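You operate a simulated robot arm through the tools that you are given. There is no shell and no other tool.

The job below is to be done with a simulated robot arm. You get a single attempt, and the scene is never put back.

## Task
Draw the pearl string out to mark 3 and grip it there.
Fine: grey lever back on GRIP, orange knob back on HOLD. Where these are worked on the way, their far stop is far enough and under half their travel is too little: grey lever.

The check looks at the end state, three seconds after you hand in, the way a careful person would. Anything else that was tipped, shoved, dropped, spilled or broken makes it a failure.

## Robot
A 6-joint arm with a fingered hand, fixed in place. Base frame: the origin is at the foot of the arm, x ahead of it, y to its left, z up; the work surface is at about z = 900. Readings come in mm, degrees, newtons and seconds.
With the tool pointing down near the work surface it reaches from about 280 to 800 mm from the base axis. Its first joint turns from -166.0 to 166.0 degrees. Payload 4 kg.
Tool frame: the origin (TCP) lies between the finger pads and is the grasp point; the fingertips stand 26 mm ahead of it; z points along the fingers, y is the line along which they close. The gripper opens to 132 mm. The gripper's body begins 73 mm behind the TCP. The gripper is a hand of 5 fingers: y runs from the thumb to the fingers, the wrist lies at [0, 0, -239] in the tool frame, and closing takes about 1.5 s.
Orientation is that of the tool frame in the base frame, as a unit quaternion [x, y, z, w]. With the fingers straight down and closing along the base's y, the tool's x points along the base's -x, its y along +y and its z along -z.

## Interface
- The arm moves only by the tool nudge_tool. Its argument "targets" is a list that holds one entry, the list of rows, each a list of 6 numbers: the shift along the tool's x, y, z in mm, then the turn, a rotation vector about the tool's x, y, z in degrees. In form: [[[x, y, z, ax, ay, az], ...]]. A call has 1 to 20 rows; each row is the pose to reach, as a shift and turn from the pose commanded when the call began, along the tool's axes at that moment. "fingers" is the opening, from 0 (shut) to 1 (fully open), set as the call begins (left out, the last holds). Each row takes 0.2 s and may step no farther than 50 mm and 8.6 degrees from the row before; otherwise, or with a gripper value out of range, the whole call is refused. Where a pose cannot be reached the arm comes as near as it can. A force on the tool above 50 N (or 10 N above the force at the start of the call, whichever is more), or a blocked arm, ends the call early, and 0.2 s more pass. Each finger travels about 45 mm/s and halts on what it meets, pressing with about 23 N; the grip force reading is that of the motor and also rises with nothing between the fingers. The clock runs only during rows and for 0.2 s after the last one: add rows that repeat a pose to give the fingers time. It gives the time, the measured TCP pose, the force on the tool (base axes), the opening and the grip force at its end, in the units of the frame above (readings bear some noise), with the torque about the TCP (base axes, N m) and any sound that the robot's microphone picked up, and new pictures: "views" is both (left out), scene, wrist or none.
- Cameras (640 x 400 px; columns grow to the right, rows downward): "scene" is fixed at [218.3, -650.4, 1772.3]; the picture's right is [0.84, -0.54, 0.00], its down [-0.34, -0.52, -0.78] and it looks along [0.42, 0.66, -0.62] (base axes); focal length 346 px, centre (320, 200). "wrist" rides on the gripper at [85, 2, -97] in the tool frame; the picture's right is [-0.02, 1.00, 0.00], its down [-0.75, -0.02, -0.66] and it looks along [-0.66, -0.01, 0.75] (tool axes); focal length 270 px, centre (320, 200).
- set_fingers(finger1, finger2, finger3, finger4, thumb_bend): sets how far each is bent, from 0 (flat) to 1 (curled in); at 0.3 the hand is open as for a grip, at 0.7 the pads meet at the TCP. One left out holds its place. A second passes; each finger stops where it meets its share of the squeeze, and holds until it gets a number again. A gripper value or a shape takes the hand back. It gives what a move gives, with no picture; readings hold the bend of each and the force on the fingers (four entries, about 0 where the hand has none), thumb and palm.
- hand_shape(shape): the hand has 5 fingers and takes this shape, open, in about a second: jaw (thumb against the fingers, like two jaws); tri (thumb and two fingers); tip (a fingertip pinch); poke (one finger out to press); point (the index stretched); flat (the hand flat); cup (the hand cupped); fist (a fist). The gripper value then closes the fingers along that shape, each until it touches; the sizes above hold for jaw. It gives what a move gives, with no picture.
- measure_at(camera, pixels): for up to 12 pixels [column, row] of the newest picture of that camera ("zoom" is the newest enlarged one), the place [x, y, z] in the base frame of the surface seen there, good to about 3 mm. No time passes.
- inspect(camera, box): a new picture of the part [left, top, right, bottom] of that camera's present view, enlarged. No time passes.
- sign_off(): hands the job in; it is judged then, once.

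Leave the gripper open and the arm clear of the work at the hand-in unless told otherwise.

The tools are called after "Call:" by a JSON object that holds its "api" and its "payload". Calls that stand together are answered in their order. nudge_tool: Moves the arm, as the interface text tells. Its arguments: {"type":"object","properties":{"targets":{"type":"array","items":{"type":"array","items":{"type":"array","items":{"type":"number"}}}},"fingers":{"type":"number"},"views":{"type":"string","enum":["both","scene","wrist","none"]}},"required":["targets"]} The other tools are called the same way: hand_shape (shape) gives the hand a shape; set_fingers (finger1, finger2, finger3, finger4, thumb_bend) moves the fingers one by one; measure_at (camera, pixels) gives the place of the surface under pixels of a picture; inspect (camera, box) takes an enlarged picture of a part of a camera's view; sign_off () hands the job in.

At the start:

```text
time_s: 0.0
tcp_pos: [351.9, -137.5, 1386.3]
orientation: [-0.001, 1.0, 0.001, 0.001]
contact_force: [-0.1, -0.6, -1.0]
ft_torque: [0.0, 0.0, -0.01]
gripper_width: 132.0
finger_force: 0.2
shape: jaw
bend: [0.3, 0.3, 0.3, 0.3, 0.3]
finger forces: [0.1, 0.0, 0.0, 0.0, 0.0, 0.1]
```

scene: 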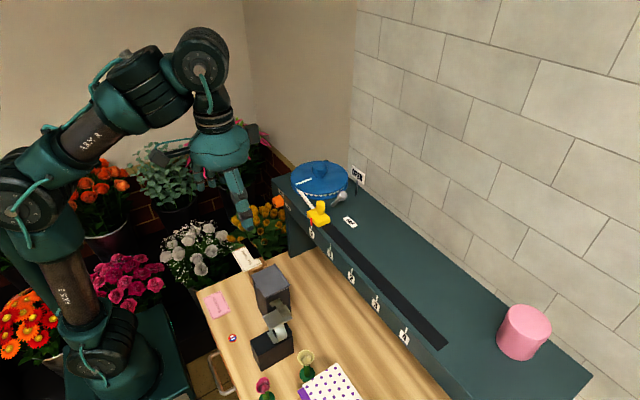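
wrist: 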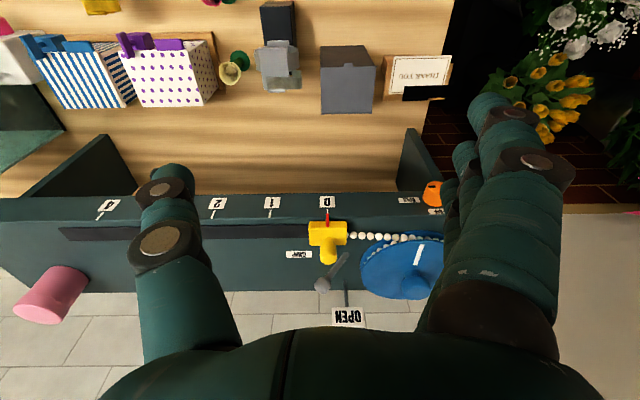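

I see a dark shelf with a yellow slider at mark 0, a blue disc/spool with the pearl string, a grey lever near an "OPEN"/"GRIP" sign, and an orange knob. I'll enlarge both views before moving.

Call:
{"api": "inspect", "payload": {"camera": "scene", "box": [260, 140, 460, 265]}}

Call:
{"api": "inspect", "payload": {"camera": "wrist", "box": [240, 170, 460, 330]}}

```text
3.20 times, centred on (360, 202) of scene
```

zoom: 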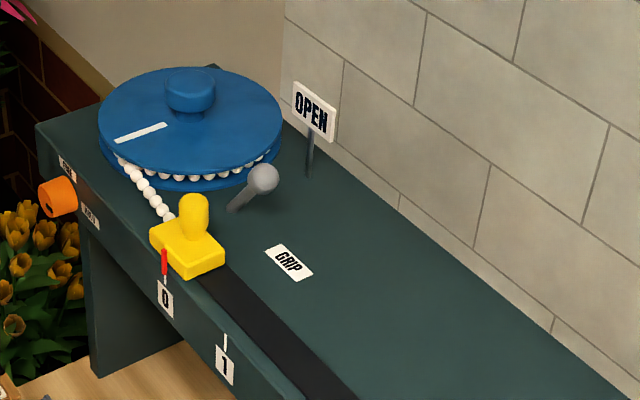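

```text
2.50 times, centred on (350, 250) of wrist
```

zoom: 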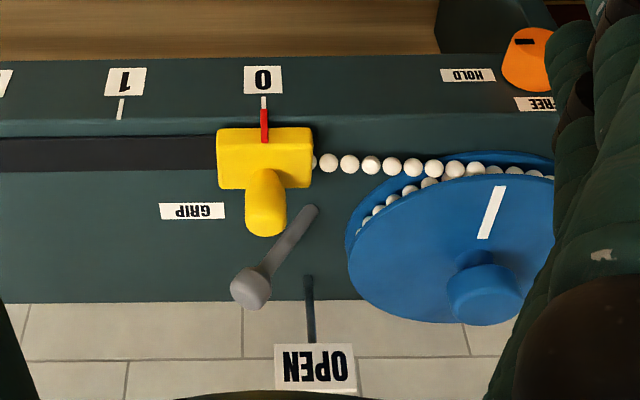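

The lever sits between the OPEN and GRIP signs, and the orange knob is on the front left with HOLD/FREE labels. I'll measure the main parts in the scene: the yellow carriage, lever ball and foot, OPEN sign, GRIP label, knob, marks and disc.

Call:
{"api": "inspect", "payload": {"camera": "scene", "box": [265, 170, 345, 220]}}

Call:
{"api": "measure_at", "payload": {"camera": "scene", "pixels": [[320, 204], [320, 215], [342, 195], [333, 203], [357, 177], [350, 221], [278, 201], [312, 232], [330, 253], [351, 276], [377, 303], [404, 337]]}}

```text
8.00 times, centred on (305, 195) of scene
```

zoom: 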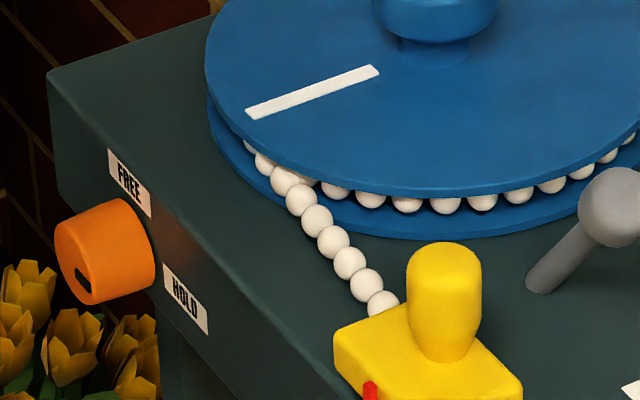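

```text
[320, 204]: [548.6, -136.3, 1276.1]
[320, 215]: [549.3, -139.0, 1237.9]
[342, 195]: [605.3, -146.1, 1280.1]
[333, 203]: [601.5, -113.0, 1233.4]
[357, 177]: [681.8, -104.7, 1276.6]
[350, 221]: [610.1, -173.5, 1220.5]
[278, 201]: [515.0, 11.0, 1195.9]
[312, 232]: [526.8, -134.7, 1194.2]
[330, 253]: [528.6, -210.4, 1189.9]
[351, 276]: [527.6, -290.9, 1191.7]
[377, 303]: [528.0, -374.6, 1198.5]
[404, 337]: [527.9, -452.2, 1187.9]
```

The marks run along -y about 80 mm apart. I'll measure the knob, FREE/HOLD labels, pearls and carriage from the 8x zoom, then look closer at the lever.

Call:
{"api": "measure_at", "payload": {"camera": "zoom", "pixels": [[80, 255], [83, 278], [135, 230], [130, 183], [187, 297], [445, 265], [440, 340], [610, 205], [535, 285], [320, 220], [490, 385], [370, 392]]}}

Call:
{"api": "inspect", "payload": {"camera": "wrist", "box": [370, 170, 450, 220]}}

```text
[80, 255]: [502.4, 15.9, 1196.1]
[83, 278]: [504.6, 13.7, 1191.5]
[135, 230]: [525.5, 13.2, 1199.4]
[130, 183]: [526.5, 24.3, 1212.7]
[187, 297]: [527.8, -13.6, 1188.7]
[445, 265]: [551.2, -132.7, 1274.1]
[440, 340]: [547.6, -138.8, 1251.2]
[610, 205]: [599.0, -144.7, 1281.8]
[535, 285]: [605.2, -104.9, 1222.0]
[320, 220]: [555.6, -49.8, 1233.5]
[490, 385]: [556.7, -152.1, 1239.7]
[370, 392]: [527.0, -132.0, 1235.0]
```

```text
8.00 times, centred on (410, 195) of wrist
```

zoom: 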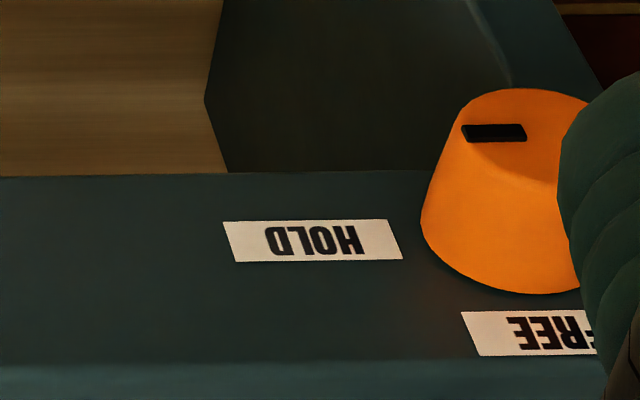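

The knob sits at about (515, 15, 1195) with its axis along x, and the black bar seems to point toward HOLD (-y). To see it clearly I'll shift the hand +150 mm along y at the present height, which is clear of everything.

Call:
{"api": "nudge_tool", "payload": {"targets": [[[0, 40, 0, 0, 0, 0], [0, 80, 0, 0, 0, 0], [0, 120, 0, 0, 0, 0], [0, 150, 0, 0, 0, 0], [0, 150, 0, 0, 0, 0]]]}}

```text
time_s: 1.2
tcp_pos: [352.7, 9.9, 1386.6]
orientation: [0.001, 1.0, 0.0, 0.001]
contact_force: [0.1, 0.5, -0.4]
ft_torque: [0.01, 0.0, 0.01]
gripper_width: 132.0
finger_force: 0.0
shape: jaw
bend: [0.3, 0.3, 0.3, 0.3, 0.3]
finger forces: [0.0, 0.1, 0.0, 0.0, 0.1, 0.0]
```

scene: 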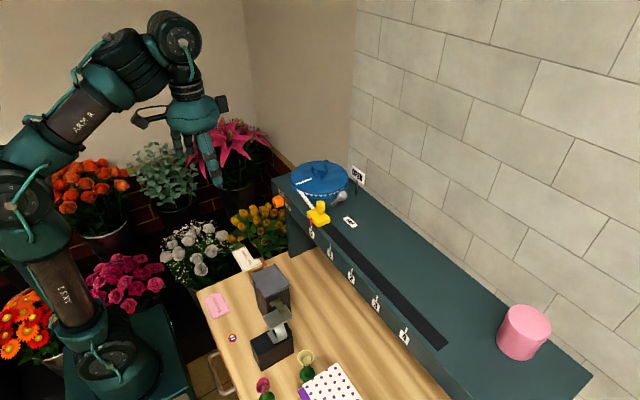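
wrist: 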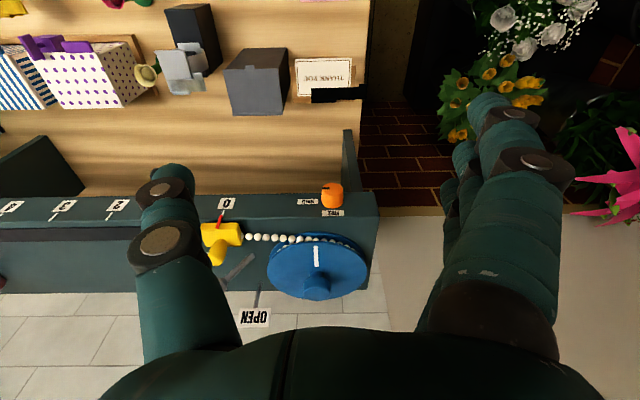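

Now the knob is visible at about (332,193) in the wrist view; I'll enlarge it.

Call:
{"api": "inspect", "payload": {"camera": "wrist", "box": [284, 170, 380, 230]}}

Call:
{"api": "measure_at", "payload": {"camera": "scene", "pixels": [[105, 360], [75, 310], [20, 200], [60, 160], [110, 100], [180, 40], [190, 90], [200, 115], [150, 118], [215, 180]]}}

```text
6.67 times, centred on (332, 200) of wrist
```

zoom: 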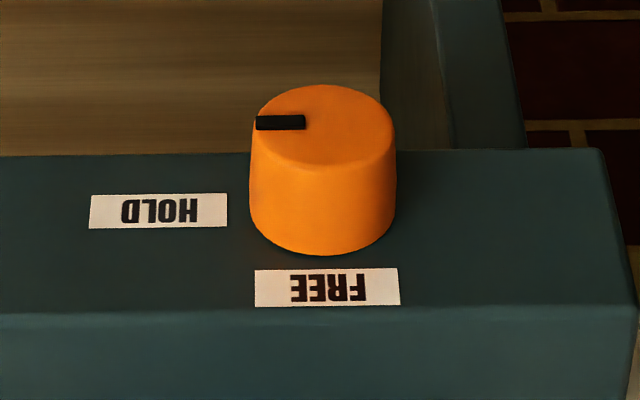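

```text
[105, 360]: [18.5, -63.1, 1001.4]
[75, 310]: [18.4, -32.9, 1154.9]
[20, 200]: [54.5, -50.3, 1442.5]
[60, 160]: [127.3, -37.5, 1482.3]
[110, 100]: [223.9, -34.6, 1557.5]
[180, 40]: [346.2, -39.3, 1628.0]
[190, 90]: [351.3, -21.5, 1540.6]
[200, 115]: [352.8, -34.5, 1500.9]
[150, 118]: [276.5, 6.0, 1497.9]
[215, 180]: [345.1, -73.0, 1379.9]
```

The knob pointer is on HOLD (pointing to -y), with FREE straight above. Next I'll look at the lever, sign and disc in the wrist view around (240,270).

Call:
{"api": "inspect", "payload": {"camera": "wrist", "box": [192, 210, 320, 290]}}

Call:
{"api": "measure_at", "payload": {"camera": "wrist", "pixels": [[322, 184], [343, 184], [332, 183], [332, 205], [333, 213], [308, 202], [255, 318], [258, 300], [316, 285], [222, 288], [249, 258]]}}

```text
5.00 times, centred on (256, 250) of wrist
```

zoom: 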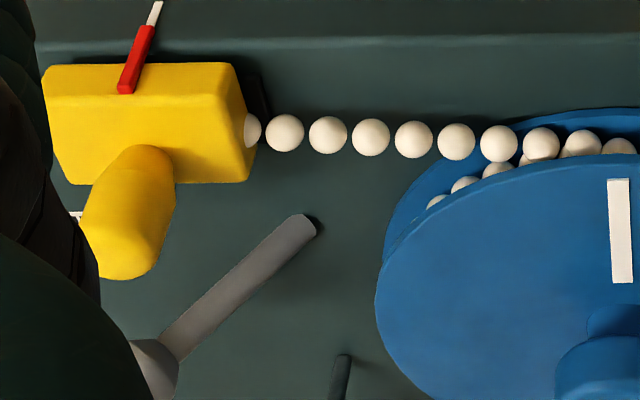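

```text
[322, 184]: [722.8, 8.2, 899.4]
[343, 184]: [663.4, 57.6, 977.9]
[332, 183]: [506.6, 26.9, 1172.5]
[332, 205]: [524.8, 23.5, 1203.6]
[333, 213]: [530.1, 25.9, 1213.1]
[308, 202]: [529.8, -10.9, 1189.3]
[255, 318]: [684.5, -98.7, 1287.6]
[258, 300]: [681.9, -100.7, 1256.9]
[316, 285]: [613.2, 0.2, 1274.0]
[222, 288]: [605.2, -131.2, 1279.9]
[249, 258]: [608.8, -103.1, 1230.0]
```

I need the knob's centre more precisely, so I'll enlarge it in the wrist view again and measure its edges and face.

Call:
{"api": "inspect", "payload": {"camera": "wrist", "box": [300, 170, 364, 210]}}

Call:
{"api": "measure_at", "payload": {"camera": "zoom", "pixels": [[220, 150], [400, 150], [310, 90], [310, 180], [310, 250], [310, 330], [230, 200], [390, 200], [240, 130], [320, 130]]}}

```text
10.00 times, centred on (332, 190) of wrist
```

zoom: 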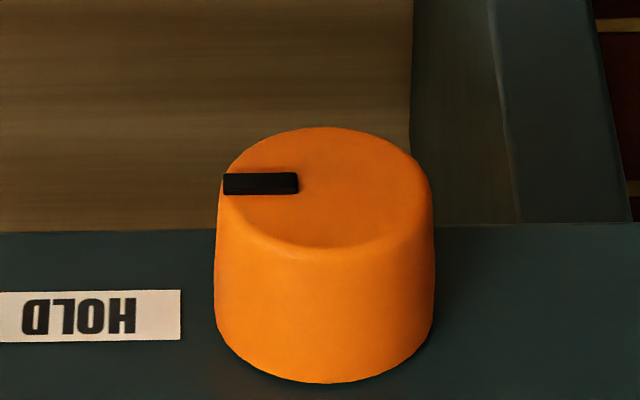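

```text
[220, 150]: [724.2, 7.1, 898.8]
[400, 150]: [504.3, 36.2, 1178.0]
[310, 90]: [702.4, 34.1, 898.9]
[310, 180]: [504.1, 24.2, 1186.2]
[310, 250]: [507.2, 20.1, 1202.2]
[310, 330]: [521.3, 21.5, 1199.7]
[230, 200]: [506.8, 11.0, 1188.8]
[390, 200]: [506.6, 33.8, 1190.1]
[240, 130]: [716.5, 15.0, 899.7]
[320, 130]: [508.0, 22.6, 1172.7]
```

The knob axis is at about y=23.5, z=1187.5, with its face at x=504 and base at 529. I'll swing the hand to horizontal (pointing +x) high up, ending near (465, 23, 1387), well above and in front of the shelf.

Call:
{"api": "nudge_tool", "payload": {"targets": [[[-10, 1.2, 0, 0, -8.2, 0], [-20, 2.5, 0, 0, -16.4, 0], [-30, 3.7, 0, 0, -24.6, 0], [-41, 5, 0, 0, -32.8, 0], [-51, 6.2, 0, 0, -41, 0], [-61, 7.4, 0, 0, -49.2, 0], [-71, 8.6, 0, 0, -57.4, 0], [-82, 10, 0, 0, -65.6, 0], [-92, 11.2, 0, 0, -73.8, 0], [-102, 12.4, 0, 0, -82, 0], [-112, 13.6, 0, 0, -90, 0], [-112, 13.6, 0, 0, -90, 0]]]}}

```text
time_s: 3.8
tcp_pos: [465.5, 28.2, 1385.1]
orientation: [0.0, 0.707, 0.0, 0.707]
contact_force: [0.1, 0.3, 0.5]
ft_torque: [0.01, -0.04, 0.02]
gripper_width: 131.7
finger_force: 0.0
shape: jaw
bend: [0.3, 0.3, 0.3, 0.3, 0.3]
finger forces: [0.0, 0.1, 0.0, 0.0, 0.0, 0.0]
out of reach, approached as far as the arm can: row 4
```

scene: 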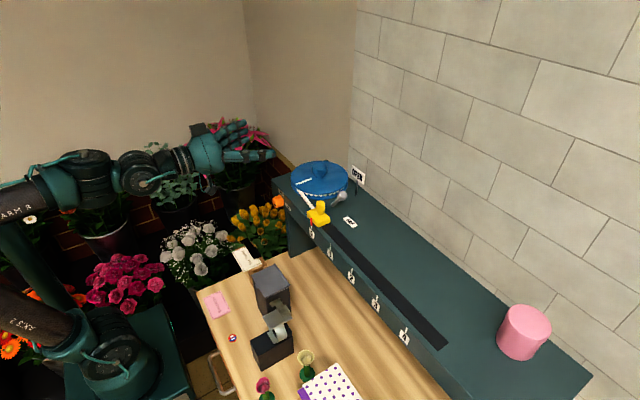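
wrist: 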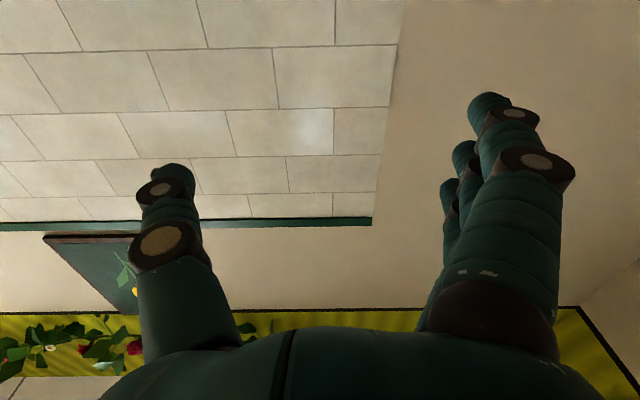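

The hand is now horizontal. Before lowering it, I'll check where the flowers and the items on the table are, so that the hand doesn't brush them on the way down.

Call:
{"api": "measure_at", "payload": {"camera": "scene", "pixels": [[278, 200], [265, 215], [240, 215], [262, 240], [195, 235], [210, 245], [180, 195], [155, 160], [240, 155], [246, 258], [268, 285], [130, 270]]}}

```text
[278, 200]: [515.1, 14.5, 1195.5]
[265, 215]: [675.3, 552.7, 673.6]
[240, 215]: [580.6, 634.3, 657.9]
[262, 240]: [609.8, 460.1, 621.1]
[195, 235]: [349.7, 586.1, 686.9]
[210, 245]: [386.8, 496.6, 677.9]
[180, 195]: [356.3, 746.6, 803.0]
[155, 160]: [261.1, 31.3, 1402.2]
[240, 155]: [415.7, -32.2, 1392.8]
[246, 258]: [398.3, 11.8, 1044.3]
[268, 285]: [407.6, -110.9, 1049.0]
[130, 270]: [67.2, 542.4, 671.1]
```

The flowers are far away (y>450). I'll check the top of the card and dark box on the table beneath the hand.

Call:
{"api": "measure_at", "payload": {"camera": "scene", "pixels": [[243, 250], [252, 265], [258, 270], [270, 265], [285, 290], [268, 310], [280, 320]]}}

```text
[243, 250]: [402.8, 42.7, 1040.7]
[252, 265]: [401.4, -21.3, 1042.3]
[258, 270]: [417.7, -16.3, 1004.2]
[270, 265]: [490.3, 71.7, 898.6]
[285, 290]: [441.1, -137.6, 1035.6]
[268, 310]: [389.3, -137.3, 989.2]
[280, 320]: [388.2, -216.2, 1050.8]
```

Everything below tops out near z≈1050, and the hand will stay above 1100. I'll lower the hand 198 mm (tool +x) to knob height, with the fingertips still about 13 mm short of the knob face.

Call:
{"api": "nudge_tool", "payload": {"targets": [[[40, 0, 0, 0, 0, 0], [80, 0, 0, 0, 0, 0], [120, 0, 0, 0, 0, 0], [160, 0, 0, 0, 0, 0], [190, 0, 0, 0, 0, 0], [198, 0, 0, 0, 0, 0], [198, 0, 0, 0, 0, 0]]]}}

```text
time_s: 5.4
tcp_pos: [487.5, 27.9, 1214.6]
orientation: [0.0, 0.707, 0.0, 0.707]
contact_force: [-0.4, -0.3, -0.1]
ft_torque: [0.0, 0.03, -0.02]
gripper_width: 131.7
finger_force: 0.0
shape: jaw
bend: [0.3, 0.3, 0.3, 0.3, 0.3]
finger forces: [0.0, 0.1, 0.1, 0.0, 0.0, 0.1]
out of reach, approached as far as the arm can: row 4, 5, 6, 7
```

scene: 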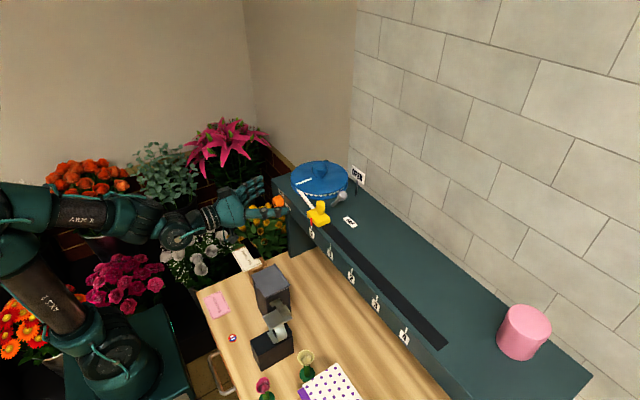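
wrist: 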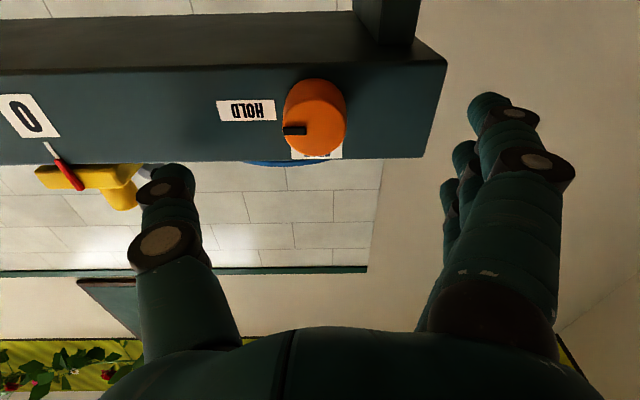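

The arm stopped at its inner reach limit at (487.5, 28, 1214.6), short of z=1188 in the fully level pose. I'll raise the hand 60 mm to see which reference the shifts count from; a slight downward tilt should then give enough reach.

Call:
{"api": "nudge_tool", "payload": {"targets": [[[-30, 0, 0, 0, 0, 0], [-60, 0, 0, 0, 0, 0], [-60, 0, 0, 0, 0, 0]]], "views": "none"}}

```text
time_s: 6.2
tcp_pos: [487.3, 26.6, 1275.4]
orientation: [0.0, 0.707, 0.001, 0.707]
contact_force: [0.2, 0.5, 0.9]
ft_torque: [0.0, 0.04, 0.01]
gripper_width: 131.9
finger_force: 0.0
shape: jaw
bend: [0.3, 0.3, 0.3, 0.3, 0.3]
finger forces: [0.0, 0.1, 0.0, 0.0, 0.1, 0.0]
```

Shifts count from the pose actually reached. Now at (487, 27, 1275); I'll look at the knob from here to refine its centre.

Call:
{"api": "inspect", "payload": {"camera": "wrist", "box": [240, 0, 400, 100]}}

Call:
{"api": "inspect", "payload": {"camera": "scene", "box": [180, 130, 340, 230]}}

```text
4.00 times, centred on (320, 50) of wrist
```

zoom: 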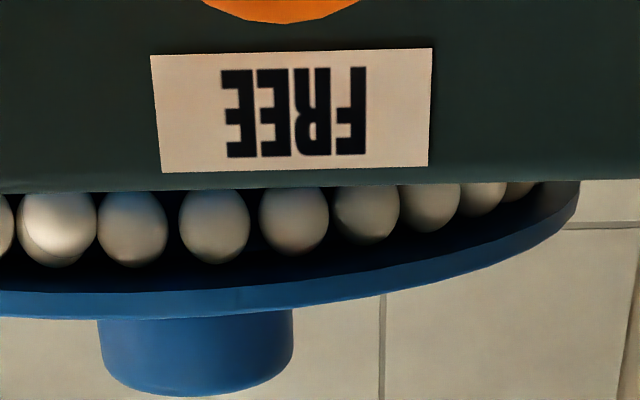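

```text
4.00 times, centred on (260, 180) of scene
```

zoom: 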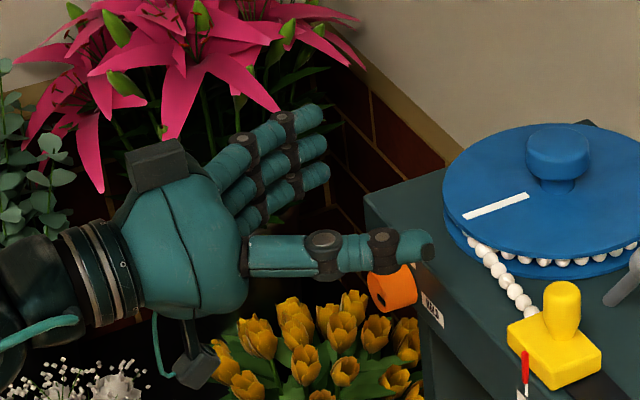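

The thumb is on the near (-y) side and four fingers on the far side, with the knob just below them. I'll measure the FREE label and knob edge here.

Call:
{"api": "measure_at", "payload": {"camera": "zoom", "pixels": [[386, 275], [378, 300], [395, 270], [430, 310], [405, 275]]}}

Call:
{"api": "measure_at", "payload": {"camera": "wrist", "pixels": [[278, 28], [347, 28], [313, 16], [313, 38], [310, 3]]}}

```text
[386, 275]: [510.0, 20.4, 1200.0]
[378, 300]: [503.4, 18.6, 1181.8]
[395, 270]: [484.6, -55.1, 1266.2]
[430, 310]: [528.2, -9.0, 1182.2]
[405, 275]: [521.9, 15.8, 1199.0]
```

```text
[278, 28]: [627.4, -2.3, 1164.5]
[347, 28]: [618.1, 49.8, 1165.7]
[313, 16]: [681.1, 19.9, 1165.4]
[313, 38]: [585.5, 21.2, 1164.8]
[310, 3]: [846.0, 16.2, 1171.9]
```

Those wrist pixels belonged to the earlier picture (it showed the shelf underside at z≈1165). In that same picture the knob is at about (315,117), so I'll measure there.

Call:
{"api": "measure_at", "payload": {"camera": "wrist", "pixels": [[288, 118], [342, 118], [315, 95], [315, 118], [315, 140], [295, 130], [246, 110], [217, 102], [275, 105]]}}

```text
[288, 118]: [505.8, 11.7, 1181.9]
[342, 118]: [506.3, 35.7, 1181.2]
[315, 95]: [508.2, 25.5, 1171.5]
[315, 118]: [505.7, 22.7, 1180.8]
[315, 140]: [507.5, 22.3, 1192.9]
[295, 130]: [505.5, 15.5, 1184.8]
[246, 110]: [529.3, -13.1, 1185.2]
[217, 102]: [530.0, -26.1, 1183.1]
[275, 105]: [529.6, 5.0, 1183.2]
```

Knob centre is about y=24, z=1187. I'll tilt the hand 5° nose-down and lower it to straddle the knob, with TCP at about (496, 24, 1187) and the fingertips just short of the shelf face.

Call:
{"api": "nudge_tool", "payload": {"targets": [[[10, -1, 0, 0, 2.5, 0], [30, -2, 2, 0, 5, 0], [55, -3, 5, 0, 5, 0], [75, -3, 7, 0, 5, 0], [88, -3, 8.7, 0, 5, 0], [88, -3, 8.7, 0, 5, 0]]]}}

```text
time_s: 7.6
tcp_pos: [497.0, 25.6, 1186.8]
orientation: [0.001, 0.737, 0.0, 0.676]
contact_force: [0.1, -0.1, 0.4]
ft_torque: [0.04, 0.0, -0.05]
gripper_width: 131.9
finger_force: 0.1
shape: jaw
bend: [0.3, 0.3, 0.3, 0.3, 0.3]
finger forces: [0.0, 0.0, 0.1, 0.0, 0.0, 0.1]
```

scene: 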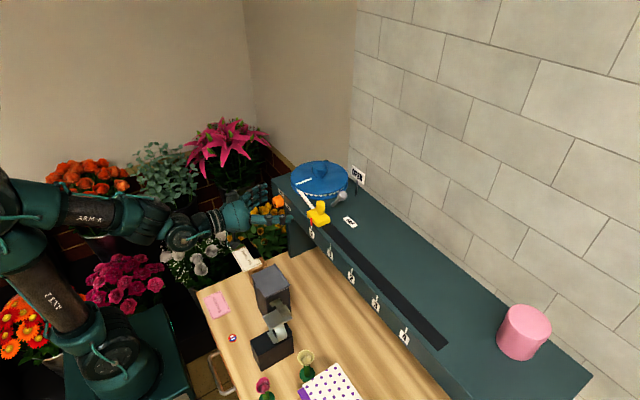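
wrist: 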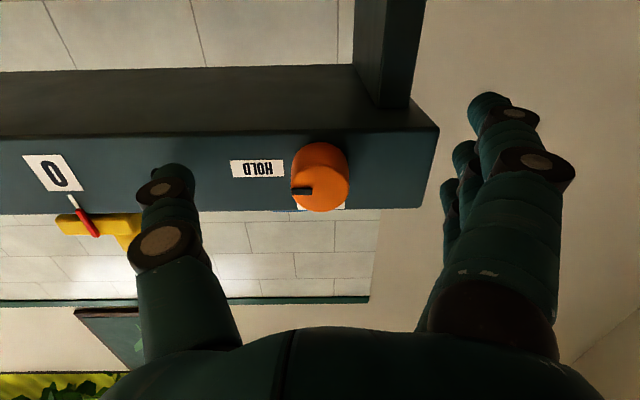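

The hand is in place around the knob, with both fingertips just shy of the shelf. I'll close the fingers on the knob and hold this pose for 1.8 s.

Call:
{"api": "nudge_tool", "payload": {"targets": [[[0, 0, 0, 0, 0, 0], [0, 0, 0, 0, 0, 0], [0, 0, 0, 0, 0, 0], [0, 0, 0, 0, 0, 0], [0, 0, 0, 0, 0, 0], [0, 0, 0, 0, 0, 0], [0, 0, 0, 0, 0, 0], [0, 0, 0, 0, 0, 0], [0, 0, 0, 0, 0, 0]]], "fingers": 0}}

```text
time_s: 9.6
tcp_pos: [497.9, 24.3, 1186.8]
orientation: [0.0, 0.737, 0.0, 0.676]
contact_force: [2.6, -7.0, -1.0]
ft_torque: [0.01, 0.02, -0.06]
gripper_width: 12.4
finger_force: 23.0
shape: jaw
bend: [0.66, 0.72, 0.73, 0.66, 0.7]
finger forces: [0.0, 5.5, 6.2, 0.0, 18.8, 0.0]
```

scene: 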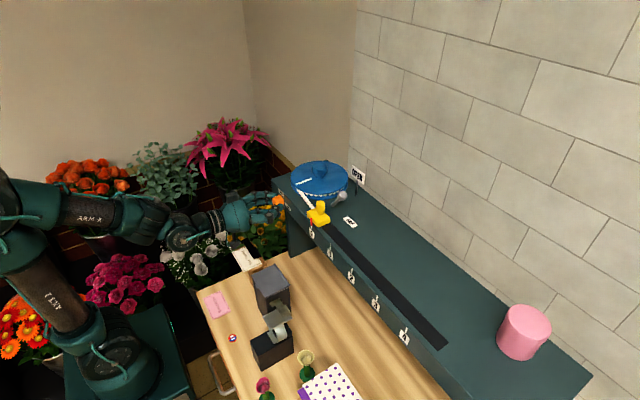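
wrist: 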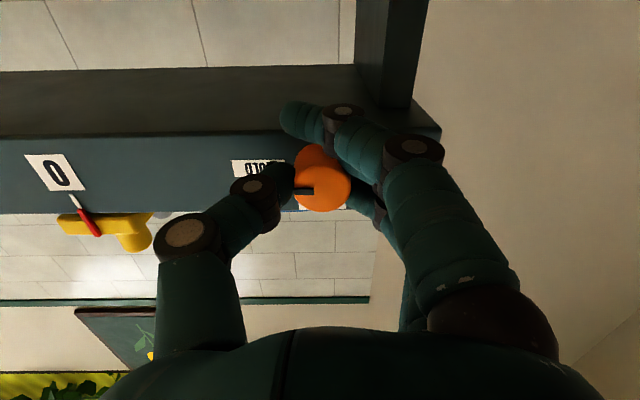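

Fingers 2 and 3 and the thumb are touching (5.5, 6.2, 18.8 N). I'll look closely at the grip before turning.

Call:
{"api": "inspect", "payload": {"camera": "wrist", "box": [220, 80, 420, 230]}}

Call:
{"api": "inspect", "payload": {"camera": "scene", "box": [220, 170, 320, 232]}}

```text
2.67 times, centred on (320, 155) of wrist
```

zoom: 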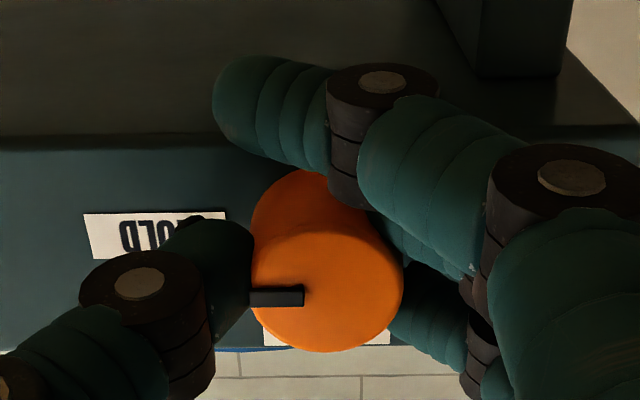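

```text
6.40 times, centred on (270, 201) of scene
```

zoom: 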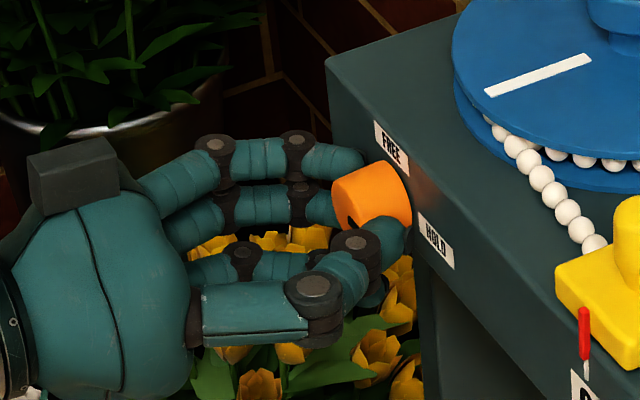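

The grip looks good: thumb on the HOLD side, fingers 2 and 3 opposite. I'll turn about the tool axis by -30° (pointer from HOLD upward toward FREE) and check.

Call:
{"api": "nudge_tool", "payload": {"targets": [[[0, 0, 0, 0, 0, -6], [0, 0, 0, 0, 0, -12], [0, 0, 0, 0, 0, -18], [0, 0, 0, 0, 0, -24], [0, 0, 0, 0, 0, -30], [0, 0, 0, 0, 0, -30]]]}}

```text
time_s: 11.0
tcp_pos: [496.5, 24.7, 1187.4]
orientation: [-0.191, 0.712, -0.176, 0.653]
contact_force: [-6.6, -13.6, 7.5]
ft_torque: [0.05, -0.17, -0.36]
gripper_width: 12.5
finger_force: 23.2
shape: jaw
bend: [0.66, 0.72, 0.72, 0.66, 0.7]
finger forces: [0.0, 5.1, 5.2, 0.1, 26.5, 0.0]
```

scene: 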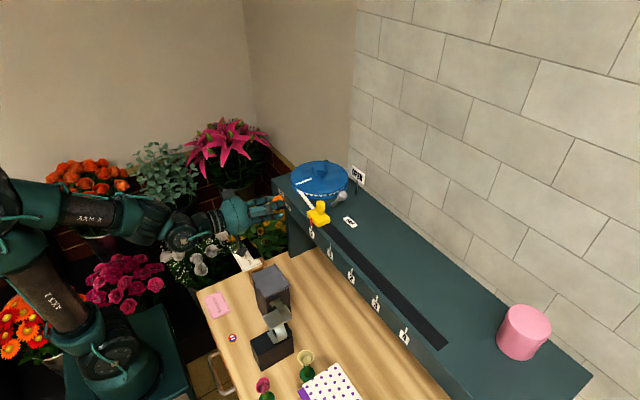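
wrist: 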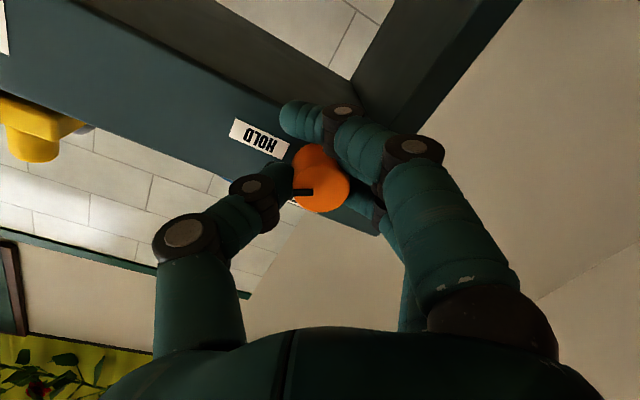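

The pointer turned with the hand (it stays level in the wrist picture while HOLD tilted away). The thumb carries more load than the fingers, so I'll shift 1.5 mm toward the thumb and turn another 30°.

Call:
{"api": "nudge_tool", "payload": {"targets": [[[0, -1.5, 0, 0, 0, -6], [0, -1.5, 0, 0, 0, -12], [0, -1.5, 0, 0, 0, -18], [0, -1.5, 0, 0, 0, -24], [0, -1.5, 0, 0, 0, -30], [0, -1.5, 0, 0, 0, -30]]]}}

```text
time_s: 12.4
tcp_pos: [497.7, 22.8, 1188.3]
orientation: [-0.368, 0.637, -0.338, 0.587]
contact_force: [-4.8, -7.2, 15.5]
ft_torque: [0.04, -0.38, -0.27]
gripper_width: 12.9
finger_force: 22.9
shape: jaw
bend: [0.66, 0.72, 0.72, 0.66, 0.71]
finger forces: [0.0, 4.6, 5.5, 0.0, 26.8, 0.1]
```

scene: 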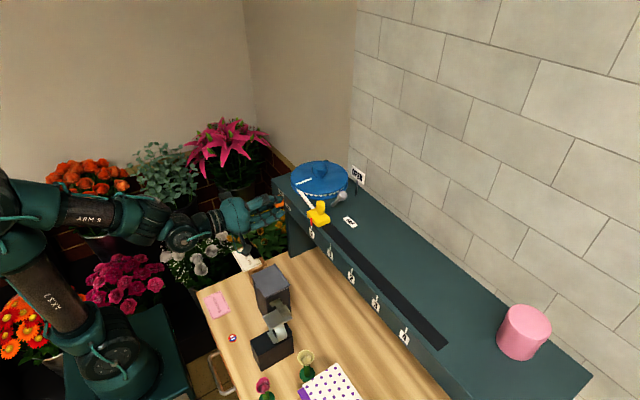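
wrist: 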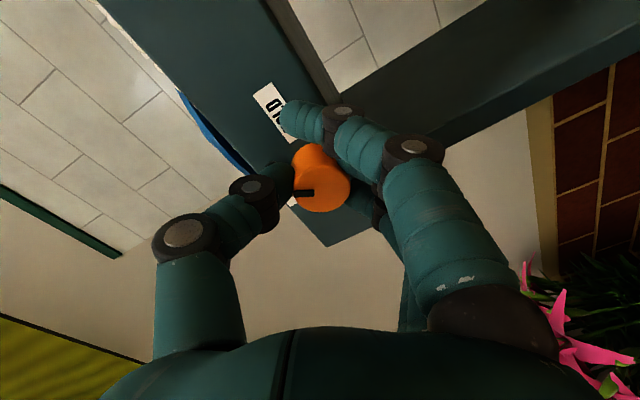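

The pointer has now turned about 60°. I'll turn the last 30° plus a couple of degrees to reach the FREE stop.

Call:
{"api": "nudge_tool", "payload": {"targets": [[[0, 0, 0, 0, 0, -6], [0, 0, 0, 0, 0, -12], [0, 0, 0, 0, 0, -18], [0, 0, 0, 0, 0, -24], [0, 0, 0, 0, 0, -30], [0, 0, 0, 0, 0, -33], [0, 0, 0, 0, 0, -33]]]}}

Call:
{"api": "inspect", "payload": {"camera": "wrist", "box": [220, 80, 420, 230]}}

```text
time_s: 14.0
tcp_pos: [497.7, 22.1, 1187.8]
orientation: [0.534, -0.507, 0.492, -0.465]
contact_force: [-6.9, -11.3, 22.6]
ft_torque: [0.29, -0.57, -0.21]
gripper_width: 13.8
finger_force: 22.8
shape: jaw
bend: [0.66, 0.72, 0.72, 0.66, 0.71]
finger forces: [0.1, 4.1, 5.0, 0.1, 33.0, 0.0]
```

scene: 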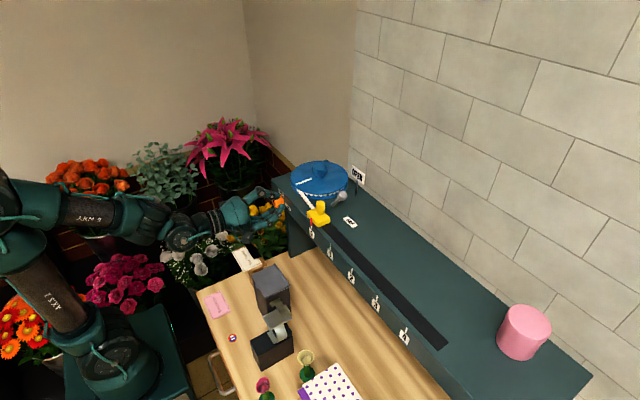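
wrist: 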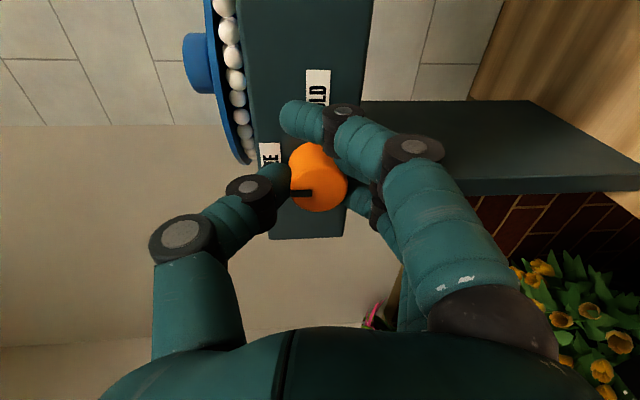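

```text
2.67 times, centred on (320, 155) of wrist
```

zoom: 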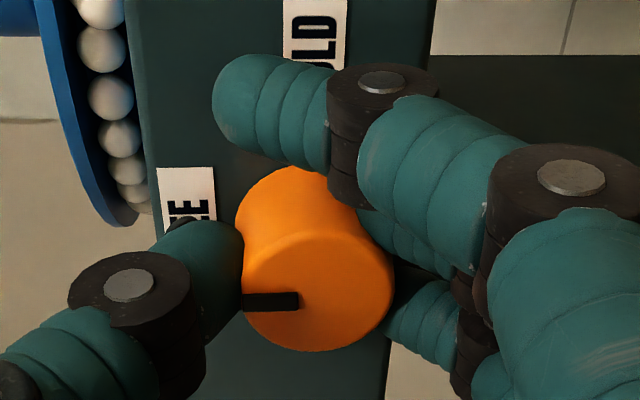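

The pointer now points at FREE. I'll open the fingers fully and keep the arm still while they let go.

Call:
{"api": "nudge_tool", "payload": {"targets": [[[0, 0, 0, 0, 0, 0], [0, 0, 0, 0, 0, 0], [0, 0, 0, 0, 0, 0], [0, 0, 0, 0, 0, 0], [0, 0, 0, 0, 0, 0], [0, 0, 0, 0, 0, 0], [0, 0, 0, 0, 0, 0], [0, 0, 0, 0, 0, 0]]], "fingers": 1}}

Call:
{"api": "inspect", "payload": {"camera": "wrist", "box": [220, 80, 420, 230]}}

```text
time_s: 14.6
tcp_pos: [491.7, 24.2, 1174.5]
orientation: [0.541, -0.514, 0.483, -0.458]
contact_force: [-52.5, -0.5, -18.3]
ft_torque: [0.01, -1.36, -0.02]
gripper_width: 127.4
finger_force: 0.1
shape: jaw
bend: [0.3, 0.3, 0.3, 0.3, 0.44]
finger forces: [0.0, 0.0, 0.0, 0.0, 53.0, 0.0]
stopped in row 2: the force on the tool passed its limit at 53 N (the readings are from after the stop); the commanded pose is now the measured one
```

scene: 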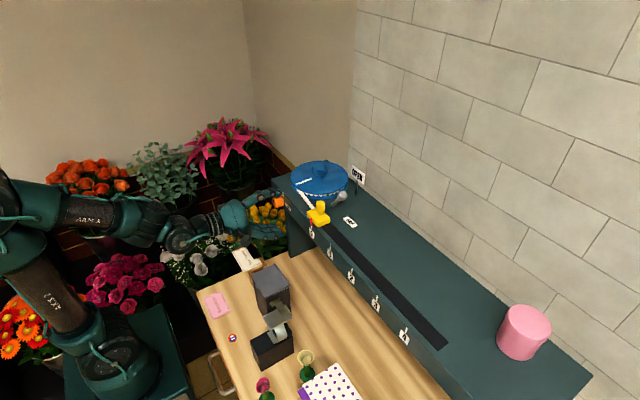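
wrist: 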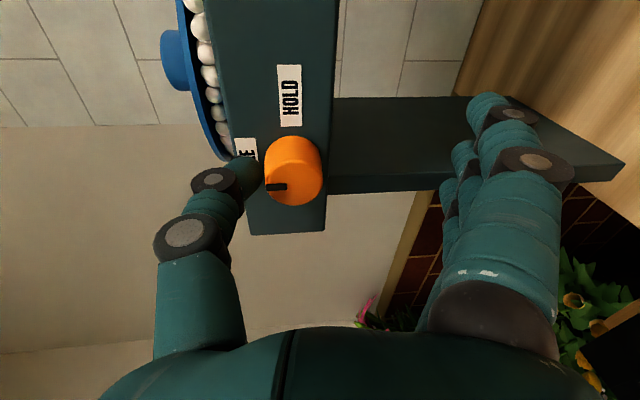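

```text
2.67 times, centred on (320, 155) of wrist
```

zoom: 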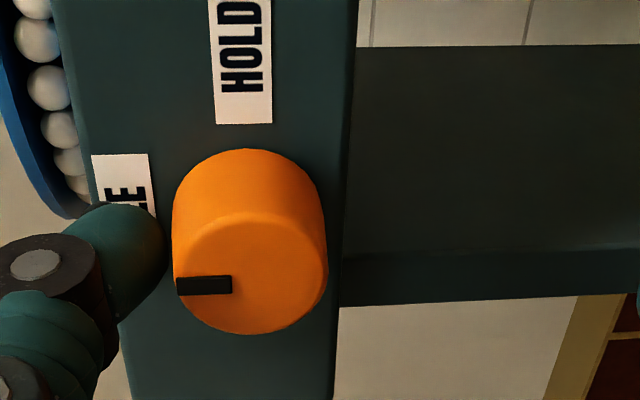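

When opening, the thumb tip swung forward and pressed the shelf face at 53 N; the call stopped, and the knob still points to FREE. I'll bend the thumb back in a little to take the pressure off.

Call:
{"api": "set_fingers", "payload": {"thumb_bend": 0.6}}

```text
time_s: 15.6
tcp_pos: [494.5, 24.6, 1180.1]
orientation: [0.538, -0.511, 0.486, -0.462]
contact_force: [-33.7, 0.0, 10.1]
ft_torque: [0.03, -1.45, -0.01]
gripper_width: 97.3
finger_force: 17.1
shape: fingers
bend: [0.3, 0.3, 0.3, 0.3, 0.6]
finger forces: [0.0, 0.0, 0.0, 0.0, 34.5, 0.0]
```

The thumb still presses with 34 N on the shelf face. I'll back the hand away 8 mm and raise it 8 mm; the fingers below are still well clear of the knob.

Call:
{"api": "nudge_tool", "payload": {"targets": [[[0, -2, -3, 0, 0, 0], [0, -4, -6, 0, 0, 0], [0, -7, -9, 0, 0, 0], [0, -7, -9, 0, 0, 0]]]}}

Call:
{"api": "inspect", "payload": {"camera": "wrist", "box": [180, 80, 380, 230]}}

```text
time_s: 16.6
tcp_pos: [488.2, 24.3, 1186.7]
orientation: [0.539, -0.512, 0.486, -0.46]
contact_force: [0.4, -0.2, -0.1]
ft_torque: [0.02, 0.0, 0.03]
gripper_width: 91.1
finger_force: 0.2
shape: fingers
bend: [0.3, 0.3, 0.3, 0.3, 0.6]
finger forces: [0.1, 0.1, 0.0, 0.0, 0.2, 0.0]
```

scene: 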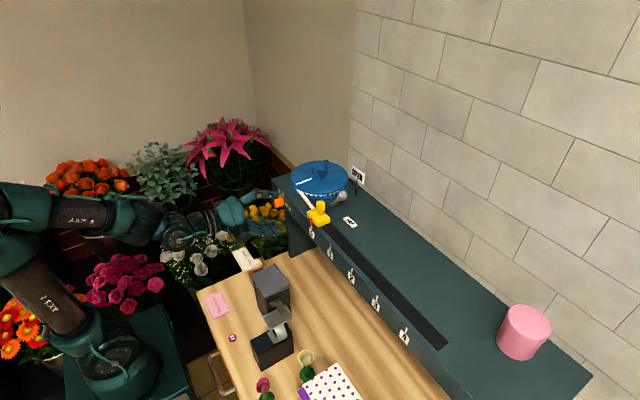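
wrist: 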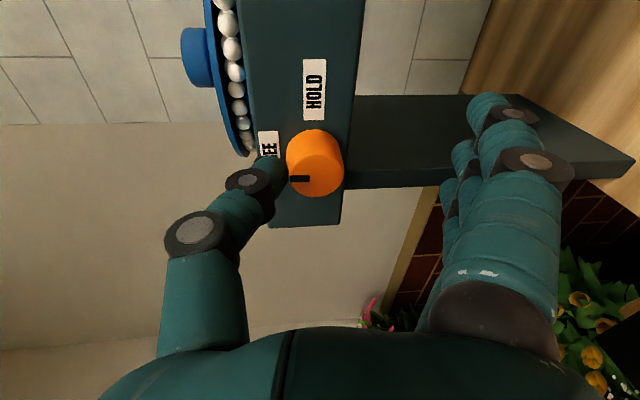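

```text
2.67 times, centred on (280, 155) of wrist
```

zoom: 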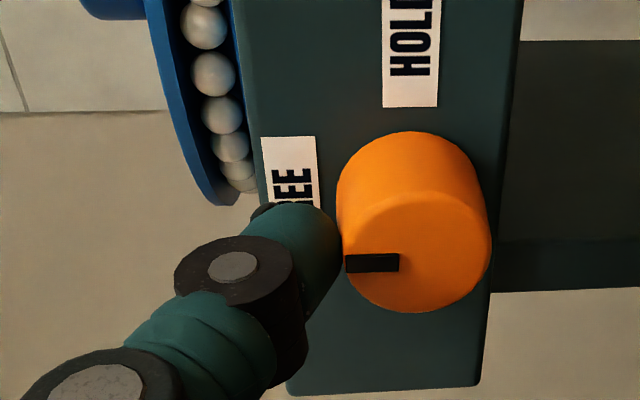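

The force is gone and the knob stays at FREE. Next I'll move back and up to about (475, 24, 1215), then roll the hand back +90° so the fingers clear the knob.

Call:
{"api": "nudge_tool", "payload": {"targets": [[[0.5, -7, -6, 0, 0, 0], [1, -16, -11, 0, 0, 0], [1.5, -26.5, -15.8, 0, 0, 0], [1.5, -26.5, -15.8, 0, 0, 0]]]}}

```text
time_s: 17.6
tcp_pos: [474.2, 25.3, 1216.4]
orientation: [0.536, -0.514, 0.487, -0.46]
contact_force: [0.5, 0.2, 0.9]
ft_torque: [0.03, -0.04, -0.01]
gripper_width: 90.9
finger_force: 0.0
shape: fingers
bend: [0.3, 0.3, 0.3, 0.3, 0.6]
finger forces: [0.0, 0.0, 0.1, 0.1, 0.1, 0.0]
```

scene: 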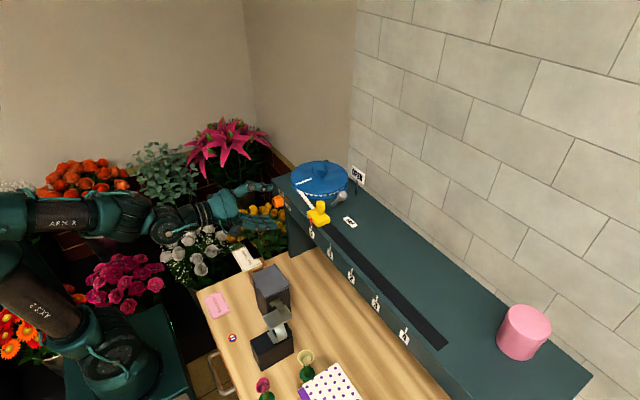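
wrist: 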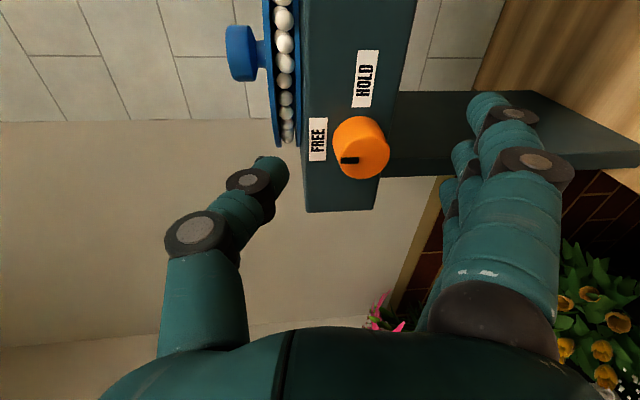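

The hand is clear, and the pointer appears to be at FREE. I'll enlarge it to verify.

Call:
{"api": "inspect", "payload": {"camera": "wrist", "box": [290, 90, 410, 190]}}

Call:
{"api": "measure_at", "payload": {"camera": "wrist", "pixels": [[343, 161], [356, 159], [362, 157], [318, 140], [361, 125], [388, 155]]}}

```text
4.00 times, centred on (350, 140) of wrist
```

zoom: 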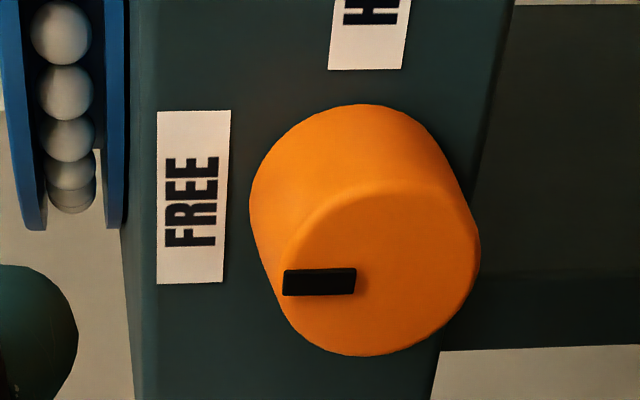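

```text
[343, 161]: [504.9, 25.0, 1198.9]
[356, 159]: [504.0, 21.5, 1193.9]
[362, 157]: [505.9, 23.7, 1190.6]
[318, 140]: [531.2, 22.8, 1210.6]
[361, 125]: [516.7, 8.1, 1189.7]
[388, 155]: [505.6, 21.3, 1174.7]
```

The pointer is straight up at FREE. Now I'll roll the hand back +92° at this standoff, where the open fingers stay in front of the shelf face.

Call:
{"api": "nudge_tool", "payload": {"targets": [[[0, 0, 0, 0, 0, 8.4], [0, 0, 0, 0, 0, 16.8], [0, 0, 0, 0, 0, 25.2], [0, 0, 0, 0, 0, 33.6], [0, 0, 0, 0, 0, 42], [0, 0, 0, 0, 0, 50.4], [0, 0, 0, 0, 0, 58.8], [0, 0, 0, 0, 0, 67.2], [0, 0, 0, 0, 0, 75.6], [0, 0, 0, 0, 0, 84], [0, 0, 0, 0, 0, 92.2], [0, 0, 0, 0, 0, 92.2]]], "views": "none"}}

```text
time_s: 20.1
tcp_pos: [474.8, 23.6, 1215.1]
orientation: [-0.004, 0.743, -0.004, 0.67]
contact_force: [0.6, -0.4, 0.0]
ft_torque: [-0.01, 0.02, -0.01]
gripper_width: 91.0
finger_force: 0.1
shape: fingers
bend: [0.3, 0.3, 0.3, 0.3, 0.6]
finger forces: [0.0, 0.0, 0.1, 0.0, 0.0, 0.0]
```

The roll is undone. Now I'll lift 175 mm, then swing the hand to point down while moving to y≈-125, to look at the lever from above.

Call:
{"api": "nudge_tool", "payload": {"targets": [[[-35, 0, -3.6, 0, 0, 0], [-70, 0, -7.2, 0, 0, 0], [-105, 0, -10.8, 0, 0, 0], [-140, 0, -14.4, 0, 0, 0], [-174, 0, -18, 0, 0, 0], [-174, -15, -16.5, 0, 8.4, 0], [-174.5, -30, -15, 0, 16.8, 0], [-174.5, -45, -13.5, 0, 25.2, 0], [-175, -60, -12, 0, 33.6, 0], [-175, -75, -10.5, 0, 42, 0], [-175, -90, -9, 0, 50.4, 0], [-175, -105, -7.5, 0, 58.8, 0], [-175, -120, -6, 0, 67.2, 0], [-175.5, -135, -4.5, 0, 75.6, 0], [-175.7, -149, -3, 0, 84.1, 0], [-175.7, -149, -3, 0, 84.1, 0]]]}}

```text
time_s: 23.6
tcp_pos: [478.8, -119.7, 1362.3]
orientation: [-0.001, 1.0, -0.007, 0.0]
contact_force: [-0.1, -0.3, -0.4]
ft_torque: [0.02, 0.0, 0.0]
gripper_width: 91.1
finger_force: 0.0
shape: fingers
bend: [0.3, 0.3, 0.3, 0.3, 0.6]
finger forces: [0.0, 0.0, 0.0, 0.1, 0.0, 0.0]
out of reach, approached as far as the arm can: row 12, 13, 15, 16
```

scene: 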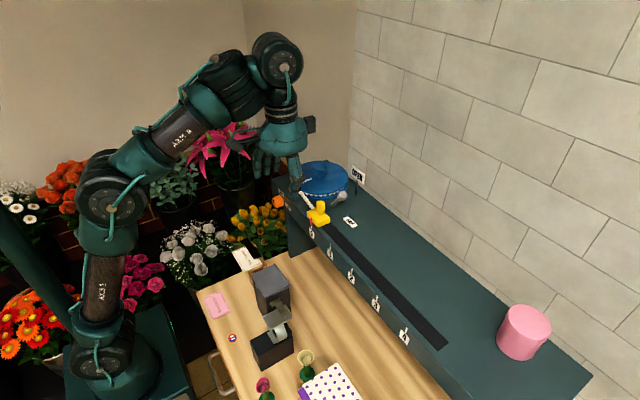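
wrist: 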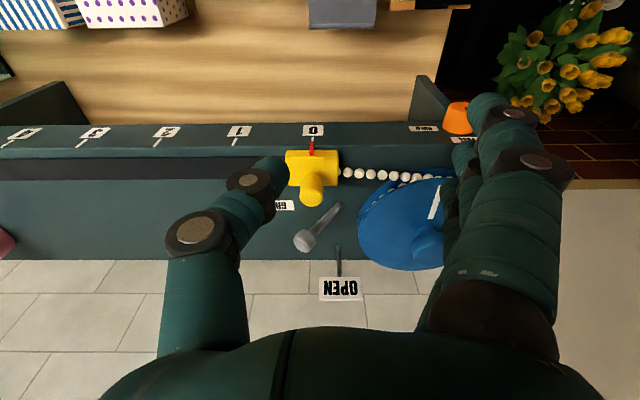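

The downward hand is at its outer reach here (478.8, -119.7, 1362), so for the shelf parts I'll need a forward-tilted hand. I'll use this view to enlarge and measure the lever, sign and carriage.

Call:
{"api": "inspect", "payload": {"camera": "wrist", "box": [270, 140, 430, 300]}}

Call:
{"api": "measure_at", "payload": {"camera": "wrist", "pixels": [[303, 241], [310, 232], [325, 218], [338, 206], [338, 250], [340, 285], [312, 200], [312, 185], [296, 170], [335, 155], [286, 205], [420, 250]]}}

```text
2.50 times, centred on (350, 220) of wrist
```

zoom: 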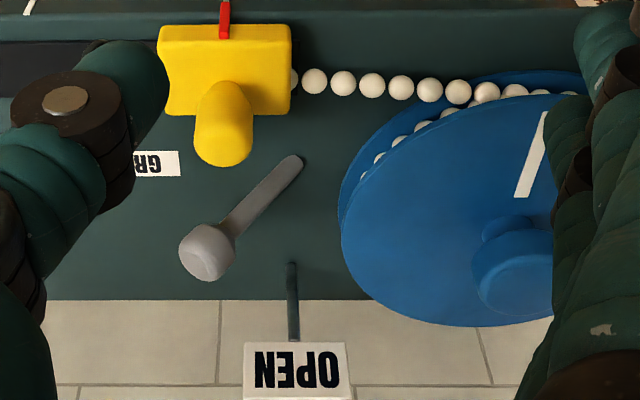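

```text
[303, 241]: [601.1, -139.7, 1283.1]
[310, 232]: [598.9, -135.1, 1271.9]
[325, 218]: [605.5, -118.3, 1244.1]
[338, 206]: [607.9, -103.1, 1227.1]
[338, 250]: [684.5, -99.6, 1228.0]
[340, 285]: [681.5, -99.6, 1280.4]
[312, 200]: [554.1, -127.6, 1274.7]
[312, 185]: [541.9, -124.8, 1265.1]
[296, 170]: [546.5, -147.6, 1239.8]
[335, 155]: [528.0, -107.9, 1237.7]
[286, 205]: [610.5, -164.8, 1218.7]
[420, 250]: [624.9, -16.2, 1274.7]
```

The lever leans about 35° toward -y (GRIP), from foot (607,-103,1222) to ball (608,-140,1276). I don't know yet which way it swings, so I'll test it gently with one finger. I'll make the "point" shape here in free space and look at it.

Call:
{"api": "hand_shape", "payload": {"shape": "point"}}

Call:
{"api": "inspect", "payload": {"camera": "wrist", "box": [0, 0, 640, 400]}}

Call:
{"api": "inspect", "payload": {"camera": "scene", "box": [220, 100, 380, 200]}}

```text
time_s: 24.4
tcp_pos: [477.6, -119.4, 1361.8]
orientation: [-0.001, 1.0, -0.006, 0.001]
contact_force: [0.4, 0.3, -0.1]
ft_torque: [-0.03, -0.01, 0.0]
gripper_width: 126.3
finger_force: 0.1
shape: point
bend: [0.28, 0.81, 0.8, 1.0, 0.47]
finger forces: [0.0, 0.0, 0.0, 0.0, 0.0, 0.1]
```

```text
1.00 times, centred on (320, 200) of wrist (not enlarged: the box is as wide or as high as the picture)
```

zoom: 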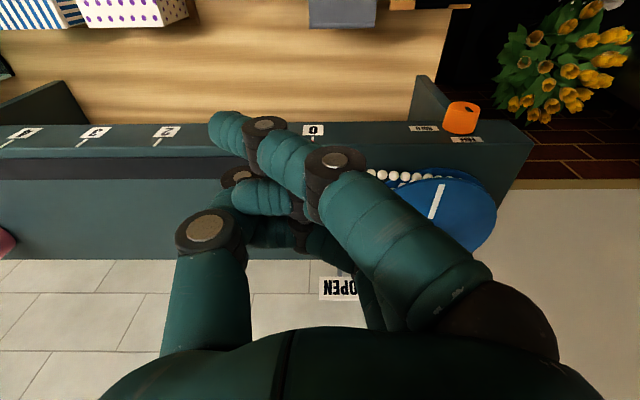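

```text
4.00 times, centred on (300, 150) of scene
```

zoom: 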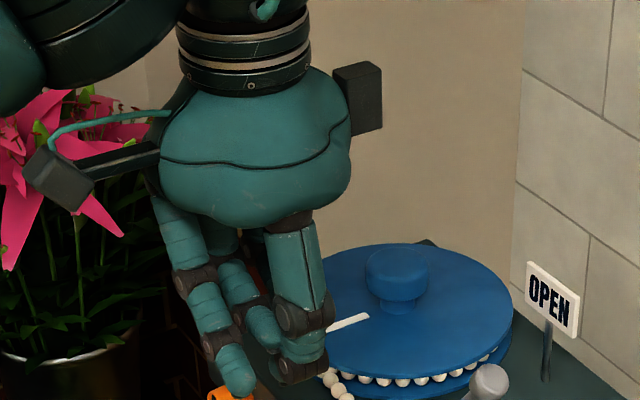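

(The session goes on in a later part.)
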